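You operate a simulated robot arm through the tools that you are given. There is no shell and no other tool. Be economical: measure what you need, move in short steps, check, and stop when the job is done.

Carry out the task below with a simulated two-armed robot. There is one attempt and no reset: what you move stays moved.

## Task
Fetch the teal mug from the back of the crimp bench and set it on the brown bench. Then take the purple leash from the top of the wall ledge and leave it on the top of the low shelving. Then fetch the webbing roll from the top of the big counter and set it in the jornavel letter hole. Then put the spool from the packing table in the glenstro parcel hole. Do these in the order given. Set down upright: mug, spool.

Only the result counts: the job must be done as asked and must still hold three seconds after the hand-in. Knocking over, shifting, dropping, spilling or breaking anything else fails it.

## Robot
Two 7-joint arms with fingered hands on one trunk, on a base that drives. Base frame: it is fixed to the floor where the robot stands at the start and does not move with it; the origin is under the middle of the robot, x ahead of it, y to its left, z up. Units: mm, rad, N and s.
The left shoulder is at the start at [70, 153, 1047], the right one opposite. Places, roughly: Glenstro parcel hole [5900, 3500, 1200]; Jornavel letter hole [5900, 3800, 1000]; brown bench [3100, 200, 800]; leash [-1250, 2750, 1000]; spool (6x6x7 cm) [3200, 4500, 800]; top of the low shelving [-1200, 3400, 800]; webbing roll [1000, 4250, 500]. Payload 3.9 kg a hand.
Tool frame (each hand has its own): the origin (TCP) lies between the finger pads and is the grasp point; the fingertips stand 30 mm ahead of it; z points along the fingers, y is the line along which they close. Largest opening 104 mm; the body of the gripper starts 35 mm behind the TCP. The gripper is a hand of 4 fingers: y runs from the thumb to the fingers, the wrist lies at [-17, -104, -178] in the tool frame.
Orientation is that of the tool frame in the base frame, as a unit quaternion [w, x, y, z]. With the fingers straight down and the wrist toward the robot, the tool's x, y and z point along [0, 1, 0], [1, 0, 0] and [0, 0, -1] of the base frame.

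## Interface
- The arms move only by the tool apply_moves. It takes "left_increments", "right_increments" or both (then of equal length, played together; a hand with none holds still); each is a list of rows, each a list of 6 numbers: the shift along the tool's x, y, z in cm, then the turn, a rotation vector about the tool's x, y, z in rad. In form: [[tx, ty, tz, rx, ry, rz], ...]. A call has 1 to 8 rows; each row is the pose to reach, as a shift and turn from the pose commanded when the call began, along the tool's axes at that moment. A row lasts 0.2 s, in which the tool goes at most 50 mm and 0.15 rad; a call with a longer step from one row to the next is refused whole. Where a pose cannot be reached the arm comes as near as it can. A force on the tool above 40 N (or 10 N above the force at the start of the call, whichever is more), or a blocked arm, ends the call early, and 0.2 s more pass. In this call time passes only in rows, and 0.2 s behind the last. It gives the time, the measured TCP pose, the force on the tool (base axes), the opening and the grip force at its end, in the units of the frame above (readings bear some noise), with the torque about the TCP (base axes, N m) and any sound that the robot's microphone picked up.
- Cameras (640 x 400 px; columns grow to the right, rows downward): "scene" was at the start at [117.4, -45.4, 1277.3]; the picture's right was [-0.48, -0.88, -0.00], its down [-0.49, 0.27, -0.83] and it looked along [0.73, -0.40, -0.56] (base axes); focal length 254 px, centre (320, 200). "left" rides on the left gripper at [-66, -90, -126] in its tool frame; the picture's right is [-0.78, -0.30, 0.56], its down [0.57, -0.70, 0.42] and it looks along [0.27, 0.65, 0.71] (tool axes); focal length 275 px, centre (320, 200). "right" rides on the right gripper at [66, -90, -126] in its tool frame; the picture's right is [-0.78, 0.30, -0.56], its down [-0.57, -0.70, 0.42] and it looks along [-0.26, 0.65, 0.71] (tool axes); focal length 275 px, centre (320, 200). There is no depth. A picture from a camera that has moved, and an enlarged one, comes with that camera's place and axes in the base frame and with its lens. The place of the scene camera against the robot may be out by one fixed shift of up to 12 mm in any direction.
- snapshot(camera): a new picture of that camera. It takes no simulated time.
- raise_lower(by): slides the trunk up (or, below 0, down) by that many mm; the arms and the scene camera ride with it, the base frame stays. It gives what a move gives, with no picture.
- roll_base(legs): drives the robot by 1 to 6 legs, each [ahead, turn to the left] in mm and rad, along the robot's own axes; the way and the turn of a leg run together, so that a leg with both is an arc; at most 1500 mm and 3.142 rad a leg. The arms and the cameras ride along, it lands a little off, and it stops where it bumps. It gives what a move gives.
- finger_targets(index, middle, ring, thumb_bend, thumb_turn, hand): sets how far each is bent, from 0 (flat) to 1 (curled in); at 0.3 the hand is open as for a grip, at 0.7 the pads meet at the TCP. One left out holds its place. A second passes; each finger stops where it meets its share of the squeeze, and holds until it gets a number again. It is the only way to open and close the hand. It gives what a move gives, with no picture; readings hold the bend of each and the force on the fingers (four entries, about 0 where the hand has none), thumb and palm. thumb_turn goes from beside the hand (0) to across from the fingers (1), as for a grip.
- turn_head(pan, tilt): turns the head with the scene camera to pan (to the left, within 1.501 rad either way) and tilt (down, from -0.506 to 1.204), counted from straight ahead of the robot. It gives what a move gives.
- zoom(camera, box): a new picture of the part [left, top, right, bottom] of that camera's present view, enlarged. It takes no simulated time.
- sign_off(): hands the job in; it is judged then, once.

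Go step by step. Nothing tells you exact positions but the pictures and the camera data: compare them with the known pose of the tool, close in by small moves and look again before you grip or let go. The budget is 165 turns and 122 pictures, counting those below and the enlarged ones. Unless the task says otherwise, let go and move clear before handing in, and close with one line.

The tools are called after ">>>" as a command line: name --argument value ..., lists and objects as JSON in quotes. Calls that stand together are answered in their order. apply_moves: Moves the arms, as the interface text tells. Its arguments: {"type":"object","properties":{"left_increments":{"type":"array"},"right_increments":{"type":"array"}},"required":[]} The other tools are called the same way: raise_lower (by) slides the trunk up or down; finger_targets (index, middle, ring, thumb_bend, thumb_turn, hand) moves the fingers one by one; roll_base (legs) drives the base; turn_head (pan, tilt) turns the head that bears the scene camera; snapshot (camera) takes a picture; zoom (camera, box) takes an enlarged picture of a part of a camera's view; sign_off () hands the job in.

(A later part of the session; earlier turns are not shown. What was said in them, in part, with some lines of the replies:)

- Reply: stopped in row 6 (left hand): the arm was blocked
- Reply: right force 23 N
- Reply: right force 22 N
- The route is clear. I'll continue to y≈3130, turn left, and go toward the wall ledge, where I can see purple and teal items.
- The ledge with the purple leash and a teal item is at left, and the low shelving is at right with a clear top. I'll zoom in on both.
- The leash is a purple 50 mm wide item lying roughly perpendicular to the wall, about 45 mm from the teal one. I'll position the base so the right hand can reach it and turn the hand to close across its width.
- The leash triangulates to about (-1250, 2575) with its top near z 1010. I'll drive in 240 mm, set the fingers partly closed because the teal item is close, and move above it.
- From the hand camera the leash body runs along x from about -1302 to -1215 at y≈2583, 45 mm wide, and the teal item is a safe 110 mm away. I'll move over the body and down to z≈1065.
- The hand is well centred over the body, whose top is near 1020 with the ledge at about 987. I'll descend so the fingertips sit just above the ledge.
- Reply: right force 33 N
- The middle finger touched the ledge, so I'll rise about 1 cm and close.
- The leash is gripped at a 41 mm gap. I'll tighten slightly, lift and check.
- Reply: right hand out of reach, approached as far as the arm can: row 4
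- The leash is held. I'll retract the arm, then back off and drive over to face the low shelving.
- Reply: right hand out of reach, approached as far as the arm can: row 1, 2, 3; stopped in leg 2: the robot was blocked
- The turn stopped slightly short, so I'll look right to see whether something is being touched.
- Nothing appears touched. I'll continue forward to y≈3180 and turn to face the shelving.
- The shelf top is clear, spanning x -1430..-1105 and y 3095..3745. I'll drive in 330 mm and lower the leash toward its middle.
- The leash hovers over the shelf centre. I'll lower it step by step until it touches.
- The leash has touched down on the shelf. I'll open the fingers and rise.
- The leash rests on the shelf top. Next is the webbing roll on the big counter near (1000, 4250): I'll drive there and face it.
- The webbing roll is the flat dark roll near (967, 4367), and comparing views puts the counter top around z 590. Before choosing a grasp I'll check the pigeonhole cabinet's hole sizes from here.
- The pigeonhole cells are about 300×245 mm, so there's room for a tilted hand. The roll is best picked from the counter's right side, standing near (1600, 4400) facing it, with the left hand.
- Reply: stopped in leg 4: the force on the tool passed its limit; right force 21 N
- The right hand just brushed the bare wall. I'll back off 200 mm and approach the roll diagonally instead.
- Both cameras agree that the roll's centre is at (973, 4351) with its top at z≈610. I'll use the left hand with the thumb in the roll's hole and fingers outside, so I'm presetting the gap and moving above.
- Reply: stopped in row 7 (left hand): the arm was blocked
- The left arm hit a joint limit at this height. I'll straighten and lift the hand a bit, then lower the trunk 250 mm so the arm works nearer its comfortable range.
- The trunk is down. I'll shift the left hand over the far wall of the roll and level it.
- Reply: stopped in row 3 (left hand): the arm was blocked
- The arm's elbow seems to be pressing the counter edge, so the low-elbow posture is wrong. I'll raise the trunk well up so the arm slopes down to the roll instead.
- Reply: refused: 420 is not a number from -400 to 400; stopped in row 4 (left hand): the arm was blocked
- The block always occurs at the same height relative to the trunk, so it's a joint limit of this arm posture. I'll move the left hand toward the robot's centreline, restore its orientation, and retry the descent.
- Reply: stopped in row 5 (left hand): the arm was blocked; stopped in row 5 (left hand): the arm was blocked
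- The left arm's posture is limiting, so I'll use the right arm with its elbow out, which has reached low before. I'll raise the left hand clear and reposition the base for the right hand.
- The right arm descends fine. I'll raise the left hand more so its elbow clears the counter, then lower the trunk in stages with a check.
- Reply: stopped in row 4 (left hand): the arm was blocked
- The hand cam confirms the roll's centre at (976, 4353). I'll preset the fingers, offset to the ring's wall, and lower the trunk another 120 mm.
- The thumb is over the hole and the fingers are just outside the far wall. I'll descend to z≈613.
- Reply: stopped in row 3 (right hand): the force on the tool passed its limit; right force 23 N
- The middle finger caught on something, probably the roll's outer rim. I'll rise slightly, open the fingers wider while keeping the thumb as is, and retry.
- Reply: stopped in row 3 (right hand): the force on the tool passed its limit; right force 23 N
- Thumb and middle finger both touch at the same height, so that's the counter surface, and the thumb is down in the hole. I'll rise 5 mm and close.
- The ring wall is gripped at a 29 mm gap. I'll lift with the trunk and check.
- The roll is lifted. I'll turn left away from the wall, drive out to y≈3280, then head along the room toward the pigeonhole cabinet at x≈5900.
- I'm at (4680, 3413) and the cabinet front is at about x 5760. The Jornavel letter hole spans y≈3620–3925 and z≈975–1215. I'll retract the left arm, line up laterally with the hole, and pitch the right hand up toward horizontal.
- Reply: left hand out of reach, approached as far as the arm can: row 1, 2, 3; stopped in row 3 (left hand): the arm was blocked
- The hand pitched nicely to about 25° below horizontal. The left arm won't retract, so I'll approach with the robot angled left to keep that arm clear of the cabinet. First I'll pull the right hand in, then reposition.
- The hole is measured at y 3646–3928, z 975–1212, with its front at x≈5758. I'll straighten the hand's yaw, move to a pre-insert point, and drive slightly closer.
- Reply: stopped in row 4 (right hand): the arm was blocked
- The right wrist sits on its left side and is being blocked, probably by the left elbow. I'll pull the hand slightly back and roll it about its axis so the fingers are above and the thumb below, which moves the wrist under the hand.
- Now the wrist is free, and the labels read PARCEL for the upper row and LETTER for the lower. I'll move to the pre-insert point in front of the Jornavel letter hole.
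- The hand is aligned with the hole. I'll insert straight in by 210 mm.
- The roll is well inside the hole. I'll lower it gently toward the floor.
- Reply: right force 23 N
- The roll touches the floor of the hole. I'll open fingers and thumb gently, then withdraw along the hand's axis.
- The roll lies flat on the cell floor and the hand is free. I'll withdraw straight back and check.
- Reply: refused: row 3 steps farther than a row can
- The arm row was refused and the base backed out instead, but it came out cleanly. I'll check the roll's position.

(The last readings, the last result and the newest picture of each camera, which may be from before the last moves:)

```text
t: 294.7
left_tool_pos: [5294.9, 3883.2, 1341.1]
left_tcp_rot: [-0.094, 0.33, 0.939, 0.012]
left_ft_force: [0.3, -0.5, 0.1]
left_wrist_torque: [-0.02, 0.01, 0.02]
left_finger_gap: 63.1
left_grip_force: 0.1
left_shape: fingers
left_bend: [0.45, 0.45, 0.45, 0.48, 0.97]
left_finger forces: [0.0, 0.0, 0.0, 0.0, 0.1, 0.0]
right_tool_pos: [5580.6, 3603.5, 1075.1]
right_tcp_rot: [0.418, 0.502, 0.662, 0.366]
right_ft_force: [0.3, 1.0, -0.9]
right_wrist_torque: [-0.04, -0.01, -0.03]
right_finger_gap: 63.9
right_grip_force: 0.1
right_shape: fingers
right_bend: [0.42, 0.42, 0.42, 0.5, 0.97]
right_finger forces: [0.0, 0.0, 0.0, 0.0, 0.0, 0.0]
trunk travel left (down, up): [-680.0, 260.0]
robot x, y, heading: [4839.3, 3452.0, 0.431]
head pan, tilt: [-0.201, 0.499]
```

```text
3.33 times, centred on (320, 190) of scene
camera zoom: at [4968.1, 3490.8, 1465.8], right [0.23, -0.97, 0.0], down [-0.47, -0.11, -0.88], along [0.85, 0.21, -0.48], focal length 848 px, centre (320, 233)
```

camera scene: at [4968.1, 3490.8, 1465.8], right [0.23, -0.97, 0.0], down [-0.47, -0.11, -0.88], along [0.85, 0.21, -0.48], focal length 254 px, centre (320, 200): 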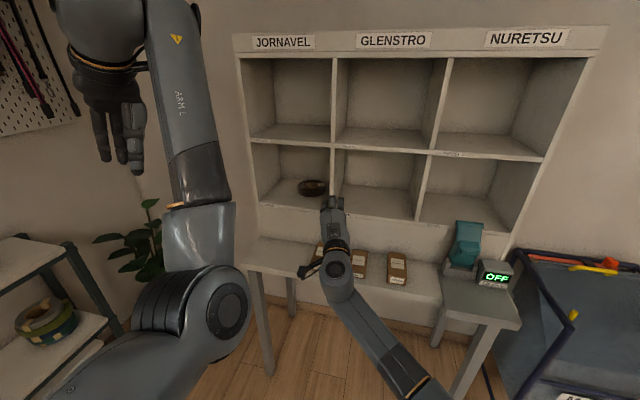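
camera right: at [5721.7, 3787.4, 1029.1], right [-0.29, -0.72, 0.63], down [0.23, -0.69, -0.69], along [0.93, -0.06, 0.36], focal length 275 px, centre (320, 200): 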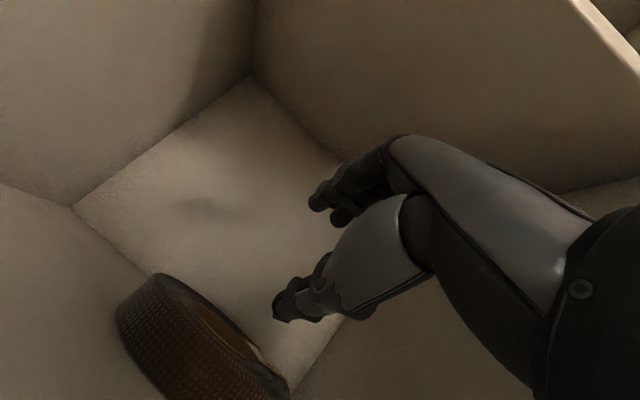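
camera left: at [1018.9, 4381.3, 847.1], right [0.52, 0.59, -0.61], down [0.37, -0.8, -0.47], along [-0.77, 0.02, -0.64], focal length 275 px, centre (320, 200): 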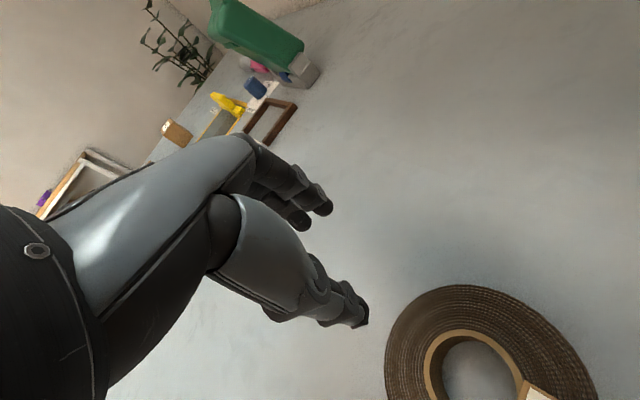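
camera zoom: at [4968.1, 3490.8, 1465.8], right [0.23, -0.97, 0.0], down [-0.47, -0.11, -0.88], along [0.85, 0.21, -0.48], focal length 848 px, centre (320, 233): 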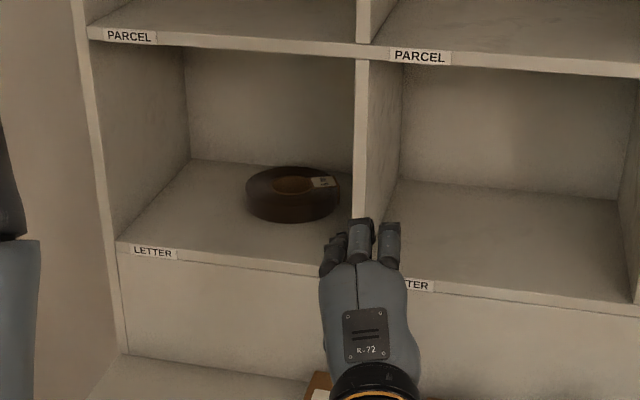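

The roll lies flat inside the Jornavel letter hole. Now for the spool: I'll drive back toward the packing table, face it, and look.

>>> roll_base --legs '[[0, 1.4], [0, 1.31], [1440, 0], [0, -1.571]]'

>>> apply_moves --right_increments '[[0, 0, 0, 0, 0, -0.14], [0, 0, 0, 0, 0, -0.28], [0, 0, 0, 0, 0, -0.42], [0, 0, 0, 0, 0, -0.56], [0, 0, 0, 0, 0, -0.7], [0, 0, 0, 0, 0, -0.84]]'

>>> turn_head --pan -0.1 --tilt 0.5

>>> snapshot --camera "scene"

```text
t: 312.1
left_tool_pos: [3250.3, 4075.4, 1344.1]
left_tcp_rot: [-0.083, -0.217, 0.972, -0.039]
left_ft_force: [-0.2, -0.6, 0.2]
left_wrist_torque: [0.06, 0.02, -0.02]
left_finger_gap: 63.1
left_grip_force: 0.1
left_shape: fingers
left_bend: [0.45, 0.45, 0.45, 0.48, 0.97]
left_finger forces: [0.1, 0.1, 0.0, 0.0, 0.0, 0.0]
right_tool_pos: [3624.9, 4210.5, 1075.4]
right_tcp_rot: [0.161, 0.076, 0.827, 0.533]
right_ft_force: [0.3, 1.0, -1.1]
right_wrist_torque: [0.0, 0.0, 0.01]
right_finger_gap: 63.9
right_grip_force: 0.1
right_shape: fingers
right_bend: [0.42, 0.42, 0.42, 0.5, 0.97]
right_finger forces: [0.1, 0.0, 0.0, 0.1, 0.0, 0.1]
trunk travel left (down, up): [-680.0, 260.0]
robot x, y, heading: [3441.2, 3483.4, 1.554]
head pan, tilt: [-0.201, 0.499]
```

```text
t: 313.5
left_tool_pos: [3249.6, 4077.2, 1343.7]
left_tcp_rot: [-0.084, -0.217, 0.972, -0.04]
left_ft_force: [0.0, -0.4, -0.3]
left_wrist_torque: [-0.01, 0.01, -0.02]
left_finger_gap: 63.1
left_grip_force: 0.1
left_shape: fingers
left_bend: [0.45, 0.45, 0.45, 0.48, 0.97]
left_finger forces: [0.1, 0.0, 0.0, 0.0, 0.0, 0.0]
right_tool_pos: [3626.2, 4210.6, 1074.8]
right_tcp_rot: [0.364, -0.27, 0.786, 0.42]
right_ft_force: [0.3, 0.3, 0.0]
right_wrist_torque: [-0.02, 0.0, -0.01]
right_finger_gap: 63.8
right_grip_force: 0.0
right_shape: fingers
right_bend: [0.42, 0.42, 0.42, 0.5, 0.97]
right_finger forces: [0.0, 0.0, 0.0, 0.0, 0.1, 0.0]
trunk travel left (down, up): [-680.0, 260.0]
robot x, y, heading: [3438.6, 3481.2, 1.552]
head pan, tilt: [-0.201, 0.499]
```

```text
t: 314.2
left_tool_pos: [3250.0, 4076.4, 1343.4]
left_tcp_rot: [-0.083, -0.216, 0.972, -0.04]
left_ft_force: [0.8, -0.1, -0.2]
left_wrist_torque: [0.01, 0.0, 0.0]
left_finger_gap: 62.9
left_grip_force: 0.0
left_shape: fingers
left_bend: [0.45, 0.45, 0.45, 0.48, 0.97]
left_finger forces: [0.1, 0.0, 0.0, 0.0, 0.0, 0.0]
right_tool_pos: [3626.9, 4209.2, 1075.2]
right_tcp_rot: [0.365, -0.268, 0.786, 0.421]
right_ft_force: [0.0, -0.3, -0.1]
right_wrist_torque: [0.02, -0.01, -0.01]
right_finger_gap: 63.8
right_grip_force: 0.1
right_shape: fingers
right_bend: [0.42, 0.42, 0.42, 0.5, 0.97]
right_finger forces: [0.1, 0.0, 0.0, 0.0, 0.0, 0.0]
trunk travel left (down, up): [-680.0, 260.0]
robot x, y, heading: [3442.3, 3481.1, 1.552]
head pan, tilt: [-0.099, 0.499]
```

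```text
30 pictures are left
camera scene: at [3441.7, 3619.8, 1466.0], right [0.99, -0.12, 0.0], down [-0.06, -0.48, -0.88], along [0.1, 0.87, -0.48], focal length 254 px, centre (320, 200)
```

scene: 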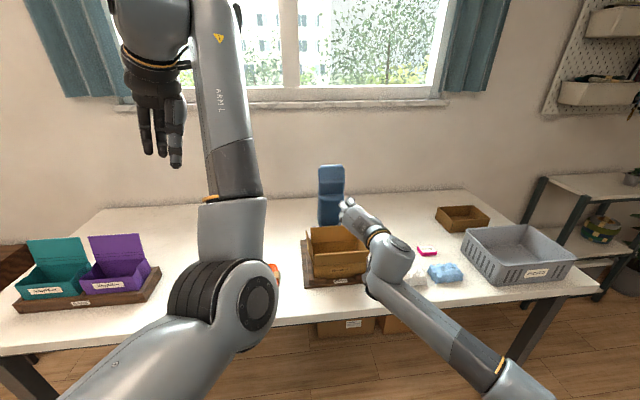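

The spool should be behind the left elbow in this view. I'll finish rolling the hand, turn the base left a little, and look again.

>>> apply_moves --right_increments '[[0, 0, 0, 0, 0, -0.14], [0, 0, 0, 0, 0, -0.28], [0, 0, 0, 0, 0, -0.42], [0, 0, 0, 0, 0, -0.56], [0, 0, 0, 0, 0, -0.65]]'

>>> roll_base --legs '[[-150, 0], [0, 0.55]]'

>>> snapshot --camera "scene"

```text
t: 315.4
left_tool_pos: [3250.0, 4075.6, 1344.0]
left_tcp_rot: [-0.084, -0.217, 0.972, -0.039]
left_ft_force: [-0.1, -0.1, -0.7]
left_wrist_torque: [0.02, 0.03, -0.02]
left_finger_gap: 63.0
left_grip_force: 0.1
left_shape: fingers
left_bend: [0.45, 0.45, 0.45, 0.48, 0.97]
left_finger forces: [0.0, 0.0, 0.0, 0.0, 0.1, 0.0]
right_tool_pos: [3625.0, 4209.3, 1076.6]
right_tcp_rot: [0.48, -0.507, 0.658, 0.281]
right_ft_force: [0.6, -0.1, 0.3]
right_wrist_torque: [0.0, 0.0, 0.0]
right_finger_gap: 63.6
right_grip_force: 0.0
right_shape: fingers
right_bend: [0.42, 0.42, 0.42, 0.5, 0.97]
right_finger forces: [0.2, 0.0, 0.0, 0.1, 0.0, 0.0]
trunk travel left (down, up): [-680.0, 260.0]
robot x, y, heading: [3438.4, 3485.5, 1.554]
head pan, tilt: [-0.099, 0.499]
```

```text
t: 318.2
left_tool_pos: [2969.2, 3746.1, 1345.3]
left_tcp_rot: [-0.069, -0.467, 0.88, -0.059]
left_ft_force: [0.2, -0.4, 0.1]
left_wrist_torque: [0.02, 0.03, -0.01]
left_finger_gap: 62.8
left_grip_force: 0.0
left_shape: fingers
left_bend: [0.45, 0.45, 0.45, 0.48, 0.97]
left_finger forces: [0.1, 0.1, 0.0, 0.1, 0.0, 0.0]
right_tool_pos: [3223.9, 4054.0, 1075.3]
right_tcp_rot: [-0.386, 0.663, -0.502, -0.399]
right_ft_force: [-0.6, -0.3, -0.4]
right_wrist_torque: [0.01, 0.03, 0.02]
right_finger_gap: 63.9
right_grip_force: 0.0
right_shape: fingers
right_bend: [0.42, 0.42, 0.42, 0.5, 0.97]
right_finger forces: [0.0, 0.0, 0.0, 0.0, 0.0, 0.1]
trunk travel left (down, up): [-680.0, 260.0]
robot x, y, heading: [3434.4, 3334.9, 2.082]
head pan, tilt: [-0.099, 0.499]
```

```text
29 pictures are left
camera scene: at [3365.7, 3457.5, 1466.0], right [0.91, 0.41, 0.0], down [0.19, -0.44, -0.88], along [-0.36, 0.8, -0.48], focal length 254 px, centre (320, 200)
```

scene: 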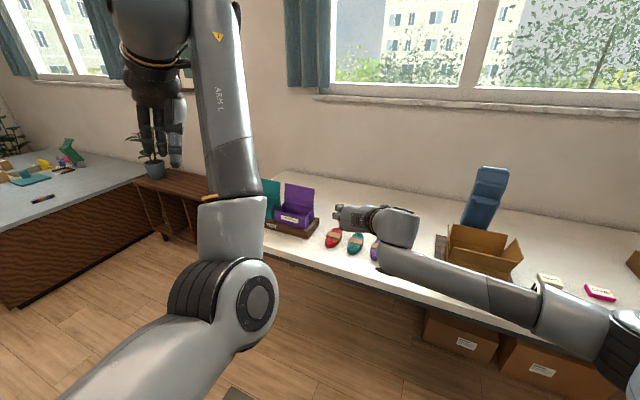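

>>> zoom --camera "scene" --box '[240, 160, 560, 300]'

>>> snapshot --camera "right"

```text
2.00 times, centred on (400, 230) of scene
camera zoom: at [3365.7, 3457.5, 1466.0], right [0.91, 0.41, 0.0], down [0.19, -0.44, -0.88], along [-0.36, 0.8, -0.48], focal length 509 px, centre (160, 140)
```

zoom: 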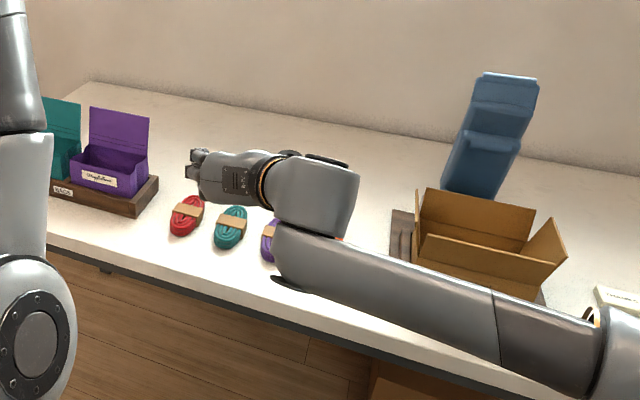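

```text
27 pictures are left
camera right: at [3340.7, 3934.2, 1072.7], right [-0.35, -0.29, 0.89], down [0.52, 0.73, 0.44], along [-0.78, 0.62, -0.1], focal length 275 px, centre (320, 200)
```

right: 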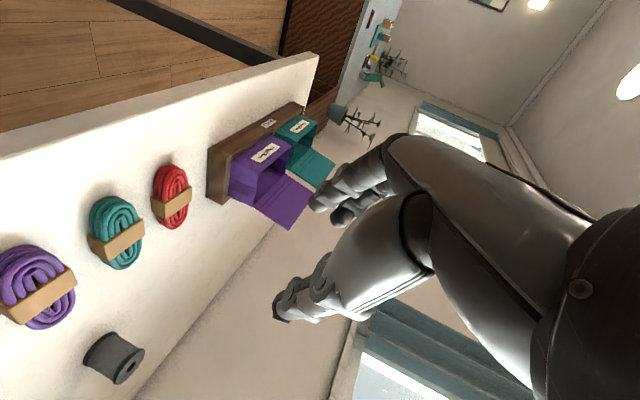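

I found the spool: dark grey, standing near (3238, 4517) behind the rope bundles. I'll level the hand, pull it back, and drive closer so the right hand can take it from the front at a shallow angle.

>>> apply_moves --right_increments '[[0.7, 0.8, -4.5, 0, 0, 0.03], [1.4, 1.6, -9, 0, 0, 0.06], [2, 2.3, -13.5, 0, 0, 0.09], [2.7, 3.1, -17.9, 0, 0, 0.12]]'

>>> roll_base --legs '[[0, -0.374], [480, 0], [0, 0.292]]'

>>> snapshot --camera "scene"

>>> snapshot --camera "right"

```text
t: 319.2
left_tool_pos: [2969.0, 3743.9, 1345.9]
left_tcp_rot: [-0.068, -0.466, 0.88, -0.058]
left_ft_force: [-0.4, -0.5, -0.5]
left_wrist_torque: [0.01, 0.0, 0.02]
left_finger_gap: 63.0
left_grip_force: 0.1
left_shape: fingers
left_bend: [0.45, 0.45, 0.45, 0.48, 0.97]
left_finger forces: [0.1, 0.1, 0.0, 0.1, 0.0, 0.0]
right_tool_pos: [3219.2, 3870.2, 1110.2]
right_tcp_rot: [-0.362, 0.631, -0.54, -0.423]
right_ft_force: [-0.7, -1.1, -0.1]
right_wrist_torque: [0.03, 0.02, 0.04]
right_finger_gap: 63.6
right_grip_force: 0.0
right_shape: fingers
right_bend: [0.42, 0.42, 0.42, 0.5, 0.97]
right_finger forces: [0.0, 0.0, 0.0, 0.0, 0.1, 0.0]
trunk travel left (down, up): [-680.0, 260.0]
robot x, y, heading: [3439.9, 3330.5, 2.091]
head pan, tilt: [-0.099, 0.499]
```

```text
t: 324.1
left_tool_pos: [2948.5, 4248.5, 1347.3]
left_tcp_rot: [-0.069, -0.423, 0.902, -0.053]
left_ft_force: [0.2, -0.5, -0.7]
left_wrist_torque: [0.0, 0.0, -0.01]
left_finger_gap: 62.8
left_grip_force: 0.1
left_shape: fingers
left_bend: [0.45, 0.45, 0.45, 0.48, 0.97]
left_finger forces: [0.0, 0.0, 0.1, 0.2, 0.0, 0.1]
right_tool_pos: [3209.8, 4349.4, 1111.2]
right_tcp_rot: [-0.383, 0.604, -0.57, -0.404]
right_ft_force: [-0.1, -0.1, -1.0]
right_wrist_torque: [0.02, -0.02, 0.0]
right_finger_gap: 63.9
right_grip_force: 0.1
right_shape: fingers
right_bend: [0.42, 0.42, 0.42, 0.5, 0.97]
right_finger forces: [0.0, 0.1, 0.1, 0.1, 0.0, 0.1]
trunk travel left (down, up): [-680.0, 260.0]
robot x, y, heading: [3373.8, 3789.5, 1.994]
head pan, tilt: [-0.099, 0.499]
```

```text
26 pictures are left
camera scene: at [3315.4, 3922.7, 1466.0], right [0.95, 0.32, 0.0], down [0.15, -0.45, -0.88], along [-0.28, 0.83, -0.48], focal length 254 px, centre (320, 200)
```

scene: 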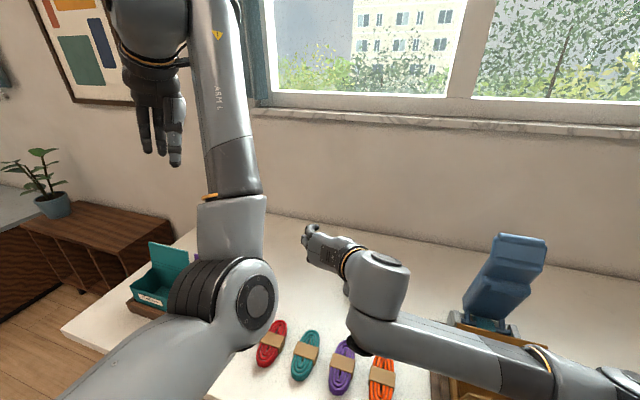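

```text
25 pictures are left
camera right: at [3307.8, 4216.0, 1096.1], right [-0.28, -0.24, 0.93], down [0.67, 0.65, 0.37], along [-0.69, 0.72, -0.03], focal length 275 px, centre (320, 200)
```

right: 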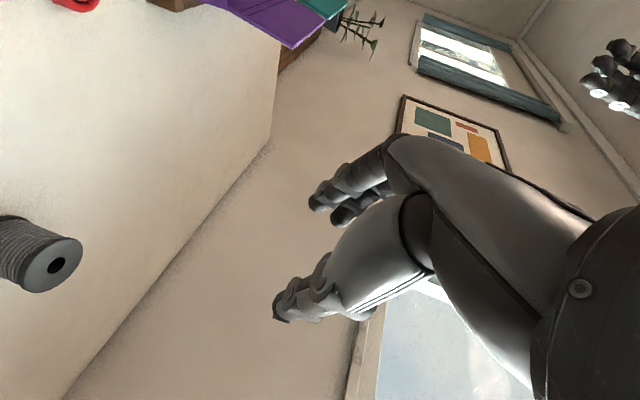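

The spool is at (3238, 4513), spanning z≈797–867. The hand is level with y horizontal, so I'll open it and move to the pre-grasp point in front of the spool.

>>> finger_targets --hand "right" --index 0.34 --middle 0.34 --ring 0.34 --thumb_bend 0.34

>>> apply_moves --right_increments '[[3.6, -0.7, 2, 0, 0, 0], [7.2, -1.5, 4, 0, 0, 0], [10.8, -2.2, 6, 0, 0, 0], [14.5, -3, 8, 0, 0, 0], [18.1, -3.7, 10, 0, 0, 0]]'

>>> snapshot --camera "scene"

>>> snapshot --camera "right"

```text
t: 325.1
left_tool_pos: [2949.9, 4249.4, 1347.4]
left_tcp_rot: [-0.07, -0.423, 0.902, -0.053]
left_ft_force: [-0.6, 0.6, -0.7]
left_wrist_torque: [-0.03, -0.01, 0.04]
left_finger_gap: 63.2
left_grip_force: 0.0
left_shape: fingers
left_bend: [0.45, 0.45, 0.45, 0.48, 0.97]
left_finger forces: [0.1, 0.0, 0.0, 0.0, 0.0, 0.0]
right_tool_pos: [3209.4, 4349.8, 1109.7]
right_tcp_rot: [-0.383, 0.604, -0.571, -0.404]
right_ft_force: [-0.2, 0.2, 0.6]
right_wrist_torque: [-0.01, -0.03, 0.02]
right_finger_gap: 94.2
right_grip_force: 0.1
right_shape: fingers
right_bend: [0.34, 0.34, 0.34, 0.34, 0.97]
right_finger forces: [0.0, 0.1, 0.0, 0.1, 0.0, 0.0]
trunk travel left (down, up): [-680.0, 260.0]
robot x, y, heading: [3372.0, 3793.5, 1.995]
head pan, tilt: [-0.099, 0.499]
```

```text
t: 326.3
left_tool_pos: [2949.2, 4248.1, 1347.5]
left_tcp_rot: [-0.071, -0.423, 0.902, -0.053]
left_ft_force: [-0.2, 0.5, -0.2]
left_wrist_torque: [-0.02, 0.0, -0.01]
left_finger_gap: 63.1
left_grip_force: 0.2
left_shape: fingers
left_bend: [0.45, 0.45, 0.45, 0.48, 0.97]
left_finger forces: [0.1, 0.0, 0.0, 0.0, 0.0, 0.1]
right_tool_pos: [3244.1, 4376.6, 903.1]
right_tcp_rot: [-0.383, 0.605, -0.57, -0.404]
right_ft_force: [0.4, -0.6, -0.6]
right_wrist_torque: [-0.01, -0.01, 0.0]
right_finger_gap: 94.4
right_grip_force: 0.1
right_shape: fingers
right_bend: [0.34, 0.34, 0.34, 0.34, 0.97]
right_finger forces: [0.0, 0.0, 0.0, 0.0, 0.0, 0.0]
trunk travel left (down, up): [-680.0, 260.0]
robot x, y, heading: [3374.1, 3796.6, 1.995]
head pan, tilt: [-0.099, 0.499]
```

```text
24 pictures are left
camera scene: at [3314.6, 3922.4, 1466.1], right [0.95, 0.32, 0.0], down [0.15, -0.45, -0.88], along [-0.28, 0.83, -0.48], focal length 254 px, centre (320, 200)
```

scene: 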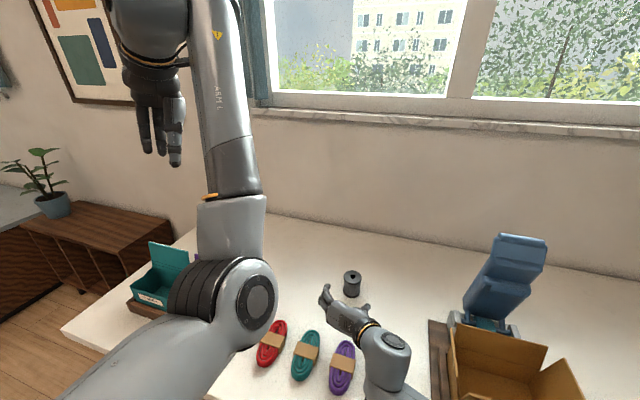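

```text
23 pictures are left
camera right: at [3342.8, 4241.6, 889.4], right [-0.28, -0.24, 0.93], down [0.66, 0.65, 0.37], along [-0.69, 0.72, -0.03], focal length 275 px, centre (320, 200)
```

right: 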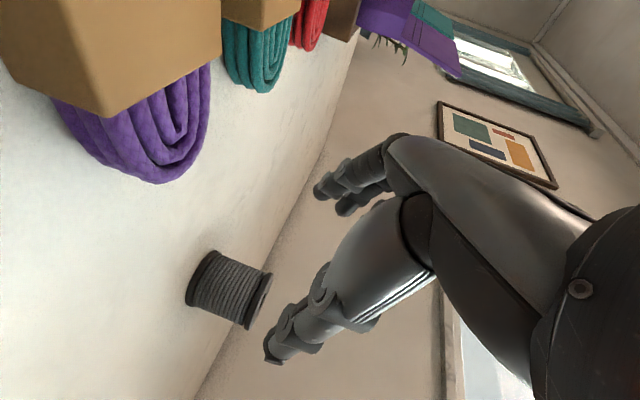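

Both views agree once the scene bias is accounted for. I'll slide the open hand along its axis around the spool.

>>> apply_moves --right_increments '[[0, -0.1, 4, 0, 0, 0], [0, -0.2, 8, 0, 0, 0], [0, -0.3, 11, 0, 0, 0], [0, -0.3, 13, 0, 0, 0], [0, -0.3, 14, 0, 0, 0]]'

>>> snapshot --camera "right"

>>> zoom --camera "scene" --box '[280, 230, 440, 350]'

```text
t: 327.5
left_tool_pos: [2948.0, 4249.0, 1346.4]
left_tcp_rot: [-0.071, -0.424, 0.901, -0.053]
left_ft_force: [0.0, -0.4, -0.2]
left_wrist_torque: [-0.01, -0.01, 0.06]
left_finger_gap: 63.2
left_grip_force: 0.0
left_shape: fingers
left_bend: [0.45, 0.45, 0.45, 0.48, 0.97]
left_finger forces: [0.0, 0.1, 0.0, 0.1, 0.0, 0.0]
right_tool_pos: [3241.3, 4506.2, 851.4]
right_tcp_rot: [-0.383, 0.604, -0.571, -0.404]
right_ft_force: [0.3, -0.4, 0.1]
right_wrist_torque: [-0.02, 0.02, 0.01]
right_finger_gap: 94.5
right_grip_force: 0.1
right_shape: fingers
right_bend: [0.34, 0.34, 0.34, 0.34, 0.97]
right_finger forces: [0.1, 0.1, 0.0, 0.0, 0.0, 0.0]
trunk travel left (down, up): [-680.0, 260.0]
robot x, y, heading: [3375.4, 3794.3, 1.995]
head pan, tilt: [-0.099, 0.499]
```

```text
22 pictures are left
camera right: at [3338.3, 4371.6, 837.8], right [-0.28, -0.24, 0.93], down [0.67, 0.65, 0.37], along [-0.69, 0.72, -0.03], focal length 275 px, centre (320, 200)
```

right: 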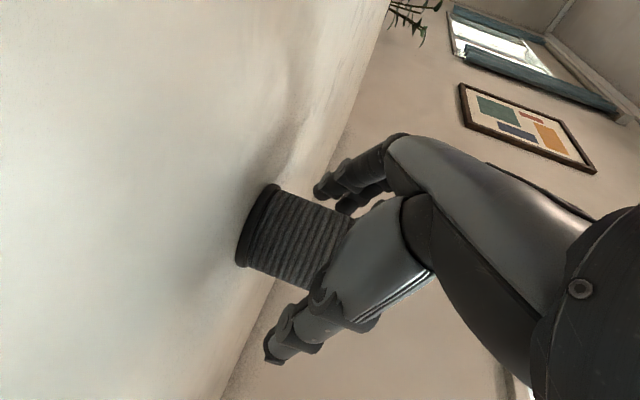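

```text
3.33 times, centred on (360, 290) of scene
camera zoom: at [3314.2, 3922.6, 1466.0], right [0.95, 0.32, 0.0], down [0.15, -0.45, -0.88], along [-0.28, 0.83, -0.48], focal length 848 px, centre (187, -100)
```

zoom: 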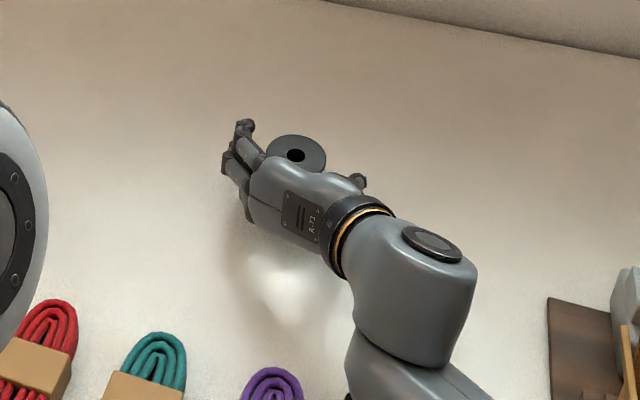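

The spool is between thumb and fingers with no contact. I'll close the hand.

>>> finger_targets --hand "right" --index 0.68 --middle 0.68 --ring 0.68 --thumb_bend 0.65

>>> zoom --camera "right" --box '[200, 130, 460, 380]'

```text
t: 328.5
left_tool_pos: [2947.7, 4247.8, 1347.5]
left_tcp_rot: [-0.071, -0.424, 0.901, -0.053]
left_ft_force: [0.1, 1.2, -0.7]
left_wrist_torque: [0.0, -0.03, 0.01]
left_finger_gap: 63.0
left_grip_force: 0.1
left_shape: fingers
left_bend: [0.45, 0.45, 0.45, 0.48, 0.97]
left_finger forces: [0.0, 0.1, 0.1, 0.0, 0.0, 0.0]
right_tool_pos: [3241.1, 4505.2, 851.7]
right_tcp_rot: [-0.383, 0.604, -0.57, -0.404]
right_ft_force: [-0.6, 1.5, 3.2]
right_wrist_torque: [0.11, -0.04, 0.03]
right_finger_gap: 53.1
right_grip_force: 17.0
right_shape: fingers
right_bend: [0.52, 0.56, 0.65, 0.51, 0.96]
right_finger forces: [8.5, 7.0, 2.7, 0.1, 16.5, 0.0]
trunk travel left (down, up): [-680.0, 260.0]
robot x, y, heading: [3373.4, 3793.2, 1.992]
head pan, tilt: [-0.099, 0.499]
```

```text
1.60 times, centred on (330, 255) of right
camera zoom: at [3338.0, 4371.0, 838.3], right [-0.28, -0.24, 0.93], down [0.66, 0.65, 0.37], along [-0.69, 0.72, -0.03], focal length 440 px, centre (304, 112)
```

zoom: 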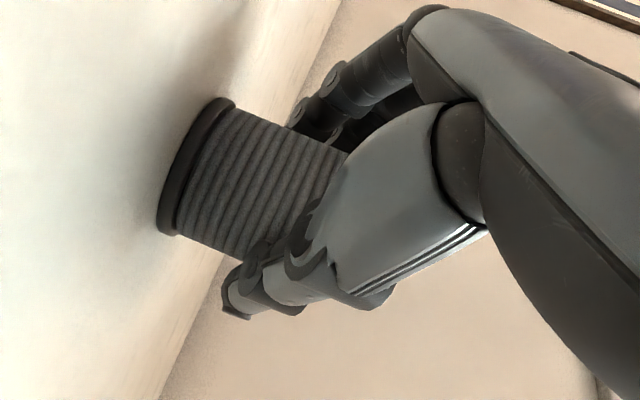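

The grip holds at a 53 mm gap. I'll lift straight up and check.

>>> apply_moves --right_increments '[[-1.8, 0, -0.8, 0, 0, 0], [-5.5, 0, -2.3, 0, 0, 0], [-9.2, 0, -3.8, 0, 0, 0], [-13, 0, -5.3, 0, 0, 0], [-17, 0, -7, 0, 0, 0], [-20, 0, -8.2, 0, 0, 0]]'

>>> snapshot --camera "right"

```text
t: 329.9
left_tool_pos: [2948.1, 4249.7, 1347.5]
left_tcp_rot: [-0.071, -0.423, 0.902, -0.053]
left_ft_force: [-0.2, 0.4, -0.2]
left_wrist_torque: [0.05, 0.02, 0.01]
left_finger_gap: 63.2
left_grip_force: 0.1
left_shape: fingers
left_bend: [0.45, 0.45, 0.45, 0.48, 0.97]
left_finger forces: [0.0, 0.1, 0.0, 0.0, 0.0, 0.0]
right_tool_pos: [3243.1, 4503.5, 1068.9]
right_tcp_rot: [-0.383, 0.605, -0.571, -0.402]
right_ft_force: [0.2, -1.1, -1.8]
right_wrist_torque: [0.0, -0.04, 0.02]
right_finger_gap: 53.3
right_grip_force: 16.5
right_shape: fingers
right_bend: [0.52, 0.57, 0.66, 0.51, 0.95]
right_finger forces: [8.5, 6.6, 1.7, 0.0, 16.5, 0.1]
trunk travel left (down, up): [-680.0, 260.0]
robot x, y, heading: [3375.1, 3792.5, 1.997]
head pan, tilt: [-0.099, 0.499]
```

```text
19 pictures are left
camera right: at [3340.5, 4369.0, 1055.9], right [-0.29, -0.23, 0.93], down [0.66, 0.65, 0.37], along [-0.69, 0.72, -0.03], focal length 275 px, centre (320, 200)
```

right: 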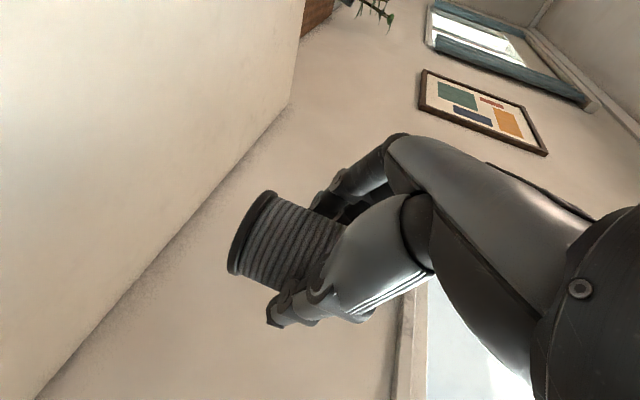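

The spool is held upright. I'll pull the arm in, raise the trunk for the parcel row, and drive back to the cabinet with the robot angled so the hand points straight at the Glenstro hole.

>>> apply_moves --right_increments '[[-0.9, 0.35, -4.3, 0, 0, 0], [-1.9, 0.7, -8.6, 0, 0, 0], [-2.8, 1.05, -12.9, 0, 0, 0], [-3.8, 1.4, -17.1, 0, 0, 0]]'

>>> roll_base --legs '[[-400, 0], [0, -2.11], [1300, 0], [0, 0.485]]'

>>> raise_lower --by 140

>>> snapshot --camera "scene"

```text
t: 330.9
left_tool_pos: [2947.6, 4247.7, 1346.4]
left_tcp_rot: [-0.07, -0.424, 0.902, -0.053]
left_ft_force: [-0.2, -0.1, -0.3]
left_wrist_torque: [-0.01, -0.02, 0.06]
left_finger_gap: 63.2
left_grip_force: 0.1
left_shape: fingers
left_bend: [0.45, 0.45, 0.45, 0.48, 0.97]
left_finger forces: [0.0, 0.0, 0.1, 0.0, 0.1, 0.0]
right_tool_pos: [3234.3, 4360.6, 1169.6]
right_tcp_rot: [-0.384, 0.605, -0.57, -0.403]
right_ft_force: [-0.4, -0.7, -0.8]
right_wrist_torque: [0.01, 0.02, -0.01]
right_finger_gap: 53.5
right_grip_force: 16.2
right_shape: fingers
right_bend: [0.52, 0.57, 0.66, 0.51, 0.95]
right_finger forces: [8.4, 6.5, 1.4, 0.0, 16.4, 0.0]
trunk travel left (down, up): [-680.0, 260.0]
robot x, y, heading: [3370.5, 3790.3, 1.992]
head pan, tilt: [-0.099, 0.499]
```

```text
t: 346.1
left_tool_pos: [5332.9, 3835.6, 1348.4]
left_tcp_rot: [-0.086, 0.316, 0.945, 0.009]
left_ft_force: [0.9, 0.5, -0.1]
left_wrist_torque: [0.01, 0.01, -0.01]
left_finger_gap: 63.3
left_grip_force: 0.1
left_shape: fingers
left_bend: [0.45, 0.45, 0.45, 0.48, 0.97]
left_finger forces: [0.0, 0.0, 0.0, 0.0, 0.0, 0.0]
right_tool_pos: [5460.2, 3552.9, 1169.1]
right_tcp_rot: [0.554, -0.043, 0.831, 0.027]
right_ft_force: [0.1, -0.1, -1.1]
right_wrist_torque: [0.03, 0.0, -0.03]
right_finger_gap: 53.2
right_grip_force: 16.2
right_shape: fingers
right_bend: [0.52, 0.57, 0.66, 0.51, 0.95]
right_finger forces: [8.0, 6.5, 1.4, 0.0, 15.8, 0.1]
trunk travel left (down, up): [-680.0, 260.0]
robot x, y, heading: [4897.7, 3388.7, 0.47]
head pan, tilt: [-0.099, 0.499]
```

```text
t: 347.7
left_tool_pos: [5332.1, 3834.0, 1487.3]
left_tcp_rot: [-0.086, 0.316, 0.945, 0.01]
left_ft_force: [-0.3, -0.1, 0.4]
left_wrist_torque: [0.0, -0.01, -0.03]
left_finger_gap: 63.1
left_grip_force: 0.1
left_shape: fingers
left_bend: [0.45, 0.45, 0.45, 0.48, 0.97]
left_finger forces: [0.0, 0.1, 0.1, 0.0, 0.1, 0.0]
right_tool_pos: [5459.8, 3553.2, 1308.0]
right_tcp_rot: [0.555, -0.043, 0.83, 0.028]
right_ft_force: [0.1, 0.2, -1.1]
right_wrist_torque: [0.01, 0.01, 0.0]
right_finger_gap: 53.2
right_grip_force: 15.5
right_shape: fingers
right_bend: [0.52, 0.57, 0.66, 0.51, 0.95]
right_finger forces: [8.0, 6.5, 1.5, 0.0, 15.9, 0.1]
trunk travel left (down, up): [-820.0, 120.0]
robot x, y, heading: [4895.7, 3390.3, 0.474]
head pan, tilt: [-0.099, 0.499]
```

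```text
18 pictures are left
camera scene: at [5016.0, 3441.3, 1605.9], right [0.36, -0.93, 0.0], down [-0.45, -0.17, -0.88], along [0.82, 0.32, -0.48], focal length 254 px, centre (320, 200)
```

scene: 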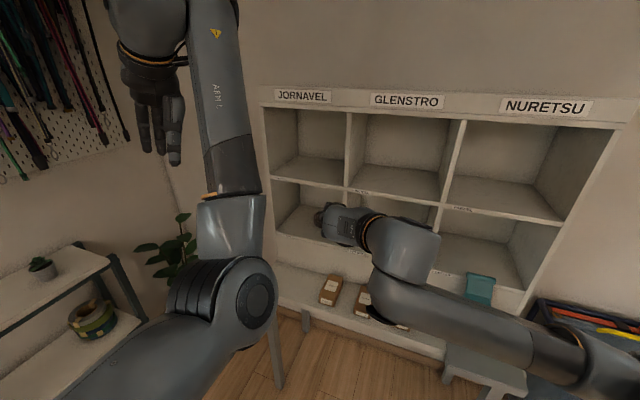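

The Glenstro parcel hole spans about y 3340–3635, z≈1225–1480. I'll nudge the base to bring the spool directly in front of it.

>>> roll_base --legs '[[0, -1.27], [109, 0], [0, 1.18], [140, 0]]'

>>> snapshot --camera "scene"

>>> snapshot --camera "right"

```text
t: 355.9
left_tool_pos: [5543.0, 3790.5, 1492.6]
left_tcp_rot: [-0.083, 0.34, 0.937, 0.015]
left_ft_force: [-1.6, -0.2, 0.5]
left_wrist_torque: [0.08, -0.03, -0.01]
left_finger_gap: 63.3
left_grip_force: 0.0
left_shape: fingers
left_bend: [0.45, 0.45, 0.45, 0.48, 0.97]
left_finger forces: [0.1, 0.0, 0.0, 0.0, 0.0, 0.0]
right_tool_pos: [5656.7, 3502.3, 1313.2]
right_tcp_rot: [0.559, -0.022, 0.829, 0.016]
right_ft_force: [-0.2, 0.5, -1.2]
right_wrist_torque: [0.01, 0.02, 0.03]
right_finger_gap: 52.9
right_grip_force: 14.7
right_shape: fingers
right_bend: [0.52, 0.57, 0.68, 0.51, 0.95]
right_finger forces: [8.2, 6.9, 0.0, 0.0, 15.1, 0.0]
trunk travel left (down, up): [-820.0, 120.0]
robot x, y, heading: [5095.6, 3373.1, 0.423]
head pan, tilt: [-0.099, 0.499]
```

```text
17 pictures are left
camera scene: at [5206.3, 3411.2, 1607.2], right [0.31, -0.95, 0.0], down [-0.45, -0.15, -0.88], along [0.84, 0.28, -0.47], focal length 254 px, centre (320, 200)
```

scene: 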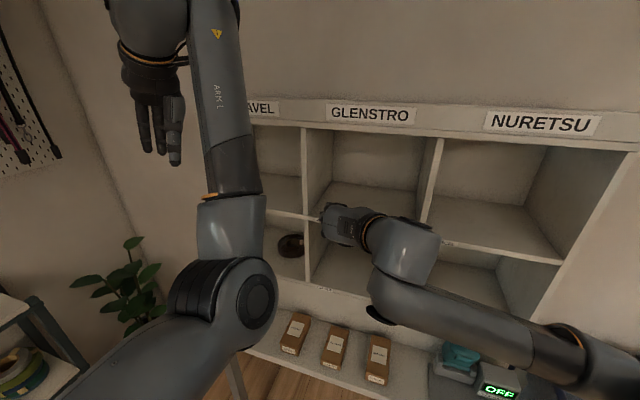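

```text
16 pictures are left
camera right: at [5521.0, 3405.9, 1299.0], right [-0.24, 0.28, 0.93], down [0.64, -0.67, 0.37], along [0.73, 0.69, -0.02], focal length 275 px, centre (320, 200)
```

right: 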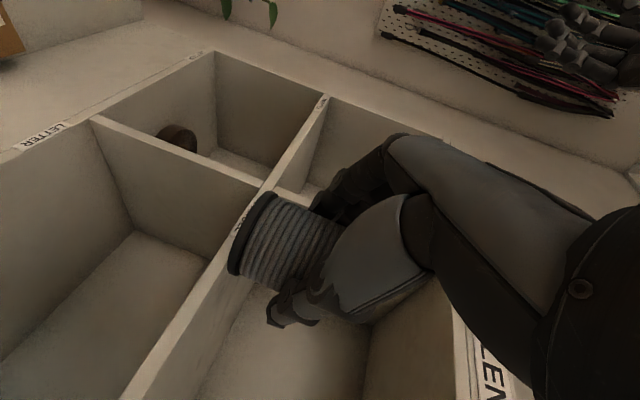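

The right-camera fix puts the parcel cell at y≈3330–3611 with floor ≈1235, and the spool's bottom is about 24 mm above that. I'll firm up the grip and insert about 175 mm.

>>> finger_targets --hand "right" --index 0.78 --middle 0.78 --ring 0.82 --thumb_bend 0.75

>>> apply_moves --right_increments '[[-1.5, -1.3, 3.5, 0, 0, 0], [-3, -1.5, 6.8, 0, 0, 0], [-4.5, -1.7, 10, 0, 0, 0], [-5.9, -1.9, 13.2, 0, 0, 0], [-7.1, -2.1, 16.3, 0, 0, 0]]'

>>> snapshot --camera "right"

>>> snapshot --camera "scene"

```text
t: 356.9
left_tool_pos: [5554.2, 3795.3, 1487.4]
left_tcp_rot: [-0.087, 0.34, 0.936, 0.012]
left_ft_force: [0.8, 0.1, -1.2]
left_wrist_torque: [0.0, 0.04, 0.04]
left_finger_gap: 63.0
left_grip_force: 0.0
left_shape: fingers
left_bend: [0.45, 0.45, 0.45, 0.48, 0.97]
left_finger forces: [0.0, 0.0, 0.0, 0.0, 0.1, 0.0]
right_tool_pos: [5667.6, 3505.8, 1307.1]
right_tcp_rot: [0.555, -0.023, 0.831, 0.015]
right_ft_force: [-0.6, 0.0, -0.8]
right_wrist_torque: [0.01, 0.04, -0.04]
right_finger_gap: 53.1
right_grip_force: 16.3
right_shape: fingers
right_bend: [0.53, 0.57, 0.82, 0.5, 0.96]
right_finger forces: [8.5, 8.0, 0.0, 0.1, 16.5, 0.0]
trunk travel left (down, up): [-820.0, 120.0]
robot x, y, heading: [5096.7, 3372.2, 0.418]
head pan, tilt: [-0.099, 0.499]
```

```text
t: 358.1
left_tool_pos: [5555.6, 3792.3, 1488.0]
left_tcp_rot: [-0.086, 0.34, 0.936, 0.013]
left_ft_force: [0.1, -0.2, -0.1]
left_wrist_torque: [-0.03, 0.01, 0.03]
left_finger_gap: 63.1
left_grip_force: 0.1
left_shape: fingers
left_bend: [0.45, 0.45, 0.45, 0.48, 0.97]
left_finger forces: [0.0, 0.0, 0.1, 0.1, 0.1, 0.0]
right_tool_pos: [5845.1, 3498.0, 1310.0]
right_tcp_rot: [0.555, -0.023, 0.831, 0.014]
right_ft_force: [-0.7, -0.3, -0.5]
right_wrist_torque: [0.01, 0.02, -0.02]
right_finger_gap: 53.4
right_grip_force: 16.6
right_shape: fingers
right_bend: [0.53, 0.57, 0.82, 0.5, 0.96]
right_finger forces: [8.3, 7.9, 0.0, 0.0, 16.2, 0.0]
trunk travel left (down, up): [-820.0, 120.0]
robot x, y, heading: [5092.0, 3367.7, 0.414]
head pan, tilt: [-0.099, 0.499]
```

```text
15 pictures are left
camera right: at [5708.6, 3401.9, 1295.1], right [-0.23, 0.29, 0.93], down [0.65, -0.67, 0.37], along [0.72, 0.69, -0.03], focal length 275 px, centre (320, 200)
```

right: 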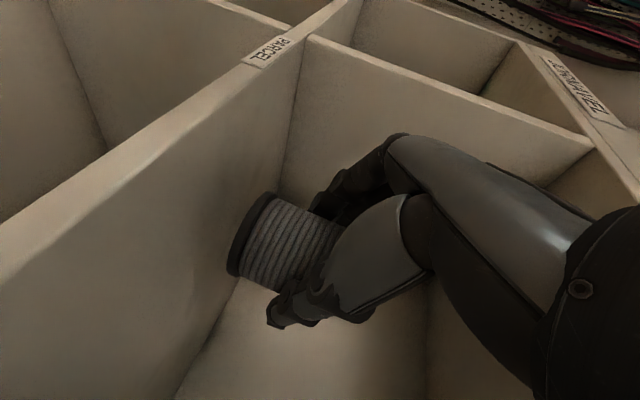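

```text
14 pictures are left
camera scene: at [5219.4, 3415.9, 1605.7], right [0.31, -0.95, 0.0], down [-0.46, -0.15, -0.88], along [0.83, 0.27, -0.48], focal length 254 px, centre (320, 200)
```

scene: 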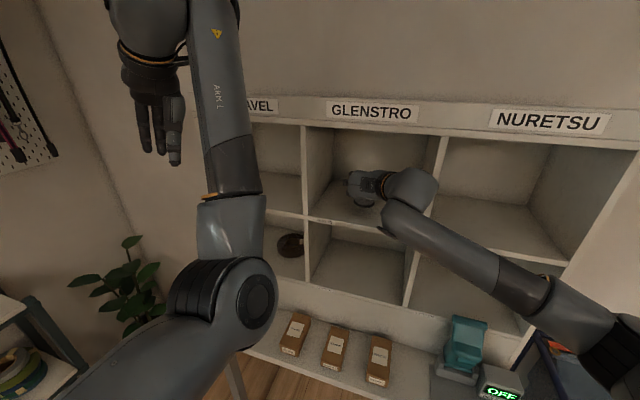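

The spool is inside the Glenstro parcel hole. I'll lower it gently to the floor.

>>> apply_moves --right_increments '[[0.75, 0, 0.3, 0, 0, 0], [1.3, 0, 0.53, 0, 0, 0], [1.67, 0, 0.68, 0, 0, 0], [1.95, 0, 0.79, 0, 0, 0]]'

```text
t: 359.1
left_tool_pos: [5551.8, 3793.2, 1488.2]
left_tcp_rot: [-0.085, 0.339, 0.937, 0.012]
left_ft_force: [-0.2, 0.2, -0.2]
left_wrist_torque: [0.0, -0.02, 0.0]
left_finger_gap: 63.2
left_grip_force: 0.0
left_shape: fingers
left_bend: [0.45, 0.45, 0.45, 0.48, 0.97]
left_finger forces: [0.1, 0.0, 0.0, 0.0, 0.0, 0.0]
right_tool_pos: [5843.5, 3494.9, 1290.3]
right_tcp_rot: [0.556, -0.024, 0.831, 0.014]
right_ft_force: [0.4, -0.4, -0.1]
right_wrist_torque: [0.01, 0.03, -0.01]
right_finger_gap: 53.5
right_grip_force: 16.6
right_shape: fingers
right_bend: [0.53, 0.57, 0.82, 0.5, 0.96]
right_finger forces: [8.2, 8.0, 0.0, 0.0, 16.4, 0.1]
trunk travel left (down, up): [-820.0, 120.0]
robot x, y, heading: [5095.7, 3363.9, 0.419]
head pan, tilt: [-0.099, 0.499]
```

>>> apply_moves --right_increments '[[0.37, 0, 0.15, 0, 0, 0], [0.74, 0, 0.3, 0, 0, 0]]'

>>> zoom --camera "right" --box '[160, 160, 360, 340]'

```text
t: 359.8
left_tool_pos: [5551.8, 3793.9, 1488.4]
left_tcp_rot: [-0.086, 0.34, 0.936, 0.012]
left_ft_force: [-0.5, 0.2, -0.6]
left_wrist_torque: [-0.01, 0.03, -0.03]
left_finger_gap: 62.9
left_grip_force: 0.1
left_shape: fingers
left_bend: [0.45, 0.45, 0.45, 0.48, 0.97]
left_finger forces: [0.0, 0.1, 0.0, 0.1, 0.0, 0.0]
right_tool_pos: [5844.0, 3493.4, 1282.6]
right_tcp_rot: [0.556, -0.021, 0.831, 0.014]
right_ft_force: [-0.2, 0.2, -0.7]
right_wrist_torque: [0.02, -0.01, 0.02]
right_finger_gap: 53.2
right_grip_force: 16.7
right_shape: fingers
right_bend: [0.53, 0.57, 0.82, 0.5, 0.96]
right_finger forces: [8.3, 7.8, 0.0, 0.0, 16.3, 0.0]
trunk travel left (down, up): [-820.0, 120.0]
robot x, y, heading: [5088.4, 3370.5, 0.423]
head pan, tilt: [-0.099, 0.499]
```

```text
2.22 times, centred on (260, 250) of right
camera zoom: at [5707.4, 3398.1, 1269.9], right [-0.23, 0.29, 0.93], down [0.65, -0.67, 0.37], along [0.73, 0.69, -0.03], focal length 612 px, centre (453, 89)
```

zoom: 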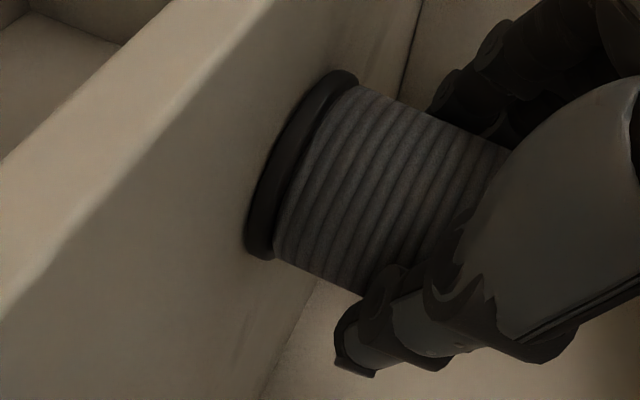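

It's close to the floor but not touching. I'll continue in 3 mm steps.

>>> apply_moves --right_increments '[[0.28, 0, 0.11, 0, 0, 0], [0.56, 0, 0.23, 0, 0, 0]]'

```text
t: 360.4
left_tool_pos: [5550.9, 3793.9, 1489.2]
left_tcp_rot: [-0.086, 0.34, 0.937, 0.012]
left_ft_force: [0.1, 0.2, 0.8]
left_wrist_torque: [-0.01, -0.02, -0.01]
left_finger_gap: 63.3
left_grip_force: 0.1
left_shape: fingers
left_bend: [0.45, 0.45, 0.45, 0.48, 0.97]
left_finger forces: [0.0, 0.1, 0.0, 0.0, 0.0, 0.0]
right_tool_pos: [5842.0, 3493.9, 1280.6]
right_tcp_rot: [0.558, -0.022, 0.83, 0.015]
right_ft_force: [-0.4, 2.1, 6.3]
right_wrist_torque: [-0.06, -0.14, 0.04]
right_finger_gap: 53.3
right_grip_force: 17.1
right_shape: fingers
right_bend: [0.53, 0.57, 0.82, 0.5, 0.97]
right_finger forces: [8.1, 9.2, 0.0, 0.1, 16.0, 0.0]
trunk travel left (down, up): [-820.0, 120.0]
robot x, y, heading: [5096.9, 3371.0, 0.417]
head pan, tilt: [-0.099, 0.499]
```

It's touching the floor at about 6 N. I'll open the hand.

>>> finger_targets --hand "right" --index 0.34 --middle 0.34 --ring 0.34 --thumb_bend 0.34

>>> snapshot --camera "right"

```text
t: 361.4
left_tool_pos: [5551.5, 3793.1, 1488.8]
left_tcp_rot: [-0.085, 0.339, 0.937, 0.013]
left_ft_force: [0.9, -1.2, 0.3]
left_wrist_torque: [0.01, -0.04, -0.01]
left_finger_gap: 63.2
left_grip_force: 0.0
left_shape: fingers
left_bend: [0.45, 0.45, 0.45, 0.48, 0.97]
left_finger forces: [0.0, 0.0, 0.0, 0.0, 0.1, 0.0]
right_tool_pos: [5843.1, 3492.0, 1279.2]
right_tcp_rot: [0.556, -0.023, 0.831, 0.015]
right_ft_force: [0.4, 0.0, -0.1]
right_wrist_torque: [0.01, -0.01, -0.01]
right_finger_gap: 94.5
right_grip_force: 0.0
right_shape: fingers
right_bend: [0.34, 0.34, 0.34, 0.34, 0.97]
right_finger forces: [0.1, 0.1, 0.0, 0.2, 0.0, 0.1]
trunk travel left (down, up): [-820.0, 120.0]
robot x, y, heading: [5096.2, 3368.1, 0.418]
head pan, tilt: [-0.099, 0.499]
```

```text
12 pictures are left
camera right: at [5706.6, 3397.0, 1264.8], right [-0.23, 0.28, 0.93], down [0.65, -0.67, 0.37], along [0.72, 0.69, -0.03], focal length 275 px, centre (320, 200)
```

right: 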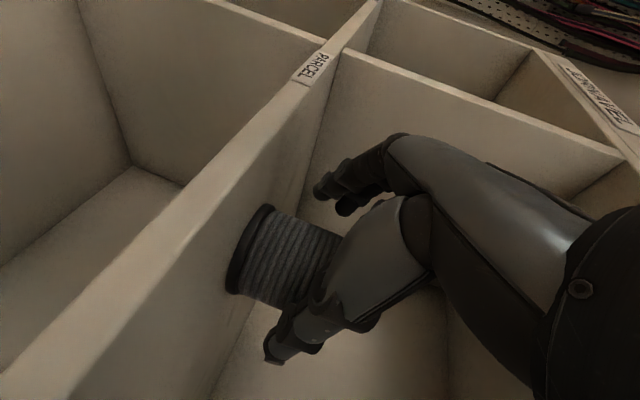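

The spool is released and standing. I'll slide the hand back along its axis.

>>> apply_moves --right_increments '[[0, 0, -3, 0, 0, 0], [0, 0, -7, 0, 0, 0], [0, 0, -11.5, 0, 0, 0], [0, 0, -16, 0, 0, 0], [0, 0, -20, 0, 0, 0]]'

>>> snapshot --camera "scene"

```text
t: 362.6
left_tool_pos: [5549.8, 3793.6, 1487.9]
left_tcp_rot: [-0.085, 0.34, 0.936, 0.013]
left_ft_force: [0.3, 0.2, 0.6]
left_wrist_torque: [-0.01, -0.02, 0.0]
left_finger_gap: 63.2
left_grip_force: 0.1
left_shape: fingers
left_bend: [0.45, 0.45, 0.45, 0.48, 0.97]
left_finger forces: [0.0, 0.1, 0.0, 0.1, 0.1, 0.0]
right_tool_pos: [5659.6, 3483.6, 1356.3]
right_tcp_rot: [0.557, -0.023, 0.83, 0.014]
right_ft_force: [-0.3, -0.1, -1.4]
right_wrist_torque: [-0.02, 0.0, -0.02]
right_finger_gap: 94.7
right_grip_force: 0.1
right_shape: fingers
right_bend: [0.34, 0.34, 0.34, 0.34, 0.97]
right_finger forces: [0.0, 0.0, 0.0, 0.1, 0.0, 0.0]
trunk travel left (down, up): [-820.0, 120.0]
robot x, y, heading: [5097.6, 3370.5, 0.41]
head pan, tilt: [-0.099, 0.499]
```

```text
11 pictures are left
camera scene: at [5215.5, 3415.4, 1606.1], right [0.31, -0.95, 0.0], down [-0.45, -0.15, -0.88], along [0.83, 0.27, -0.48], focal length 254 px, centre (320, 200)
```

scene: 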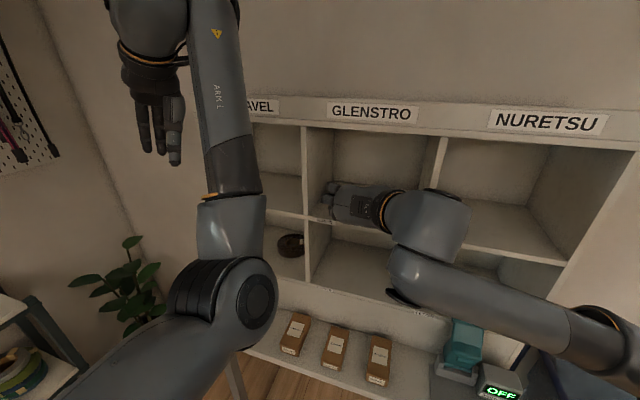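

The hand is out of the hole. I'll back the base away and take a final look at the cabinet.

>>> roll_base --legs '[[-350, 0]]'

>>> zoom --camera "scene" --box '[230, 80, 500, 260]'

```text
t: 364.9
left_tool_pos: [5224.9, 3646.2, 1487.9]
left_tcp_rot: [-0.087, 0.341, 0.936, 0.011]
left_ft_force: [0.2, 1.2, -0.6]
left_wrist_torque: [0.0, 0.03, -0.03]
left_finger_gap: 63.1
left_grip_force: 0.2
left_shape: fingers
left_bend: [0.45, 0.45, 0.45, 0.48, 0.97]
left_finger forces: [0.0, 0.1, 0.0, 0.0, 0.0, 0.0]
right_tool_pos: [5331.1, 3336.5, 1353.8]
right_tcp_rot: [0.556, -0.022, 0.831, 0.013]
right_ft_force: [0.3, 1.3, 0.0]
right_wrist_torque: [0.02, -0.03, -0.04]
right_finger_gap: 94.5
right_grip_force: 0.0
right_shape: fingers
right_bend: [0.34, 0.34, 0.34, 0.34, 0.97]
right_finger forces: [0.1, 0.0, 0.1, 0.1, 0.0, 0.0]
trunk travel left (down, up): [-820.0, 120.0]
robot x, y, heading: [4762.6, 3222.5, 0.42]
head pan, tilt: [-0.099, 0.499]
```

```text
2.22 times, centred on (365, 170) of scene
camera zoom: at [4887.4, 3269.3, 1605.6], right [0.31, -0.95, 0.0], down [-0.46, -0.15, -0.88], along [0.83, 0.27, -0.48], focal length 565 px, centre (220, 267)
```

zoom: 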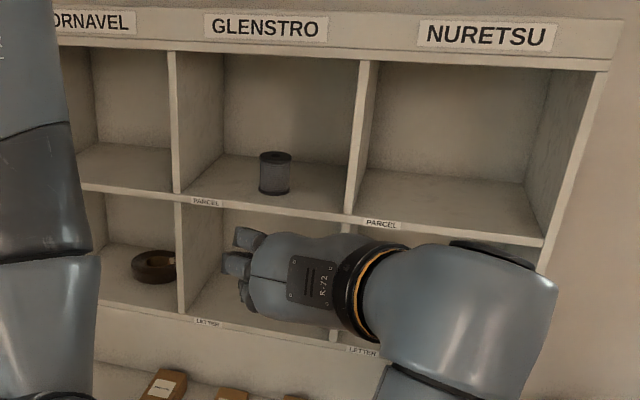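

The spool stands upright in the Glenstro parcel hole, and the roll lies in the Jornavel letter hole. The mug and leash were placed and checked earlier, and both hands are clear, so I'm handing in.

>>> sign_off

```text
The job is handed in.
```

All four items are placed and handed in, in the order asked: the mug upright on the brown bench, the leash on the low shelving, the webbing roll in the Jornavel letter hole and the spool upright in the Glenstro parcel hole.
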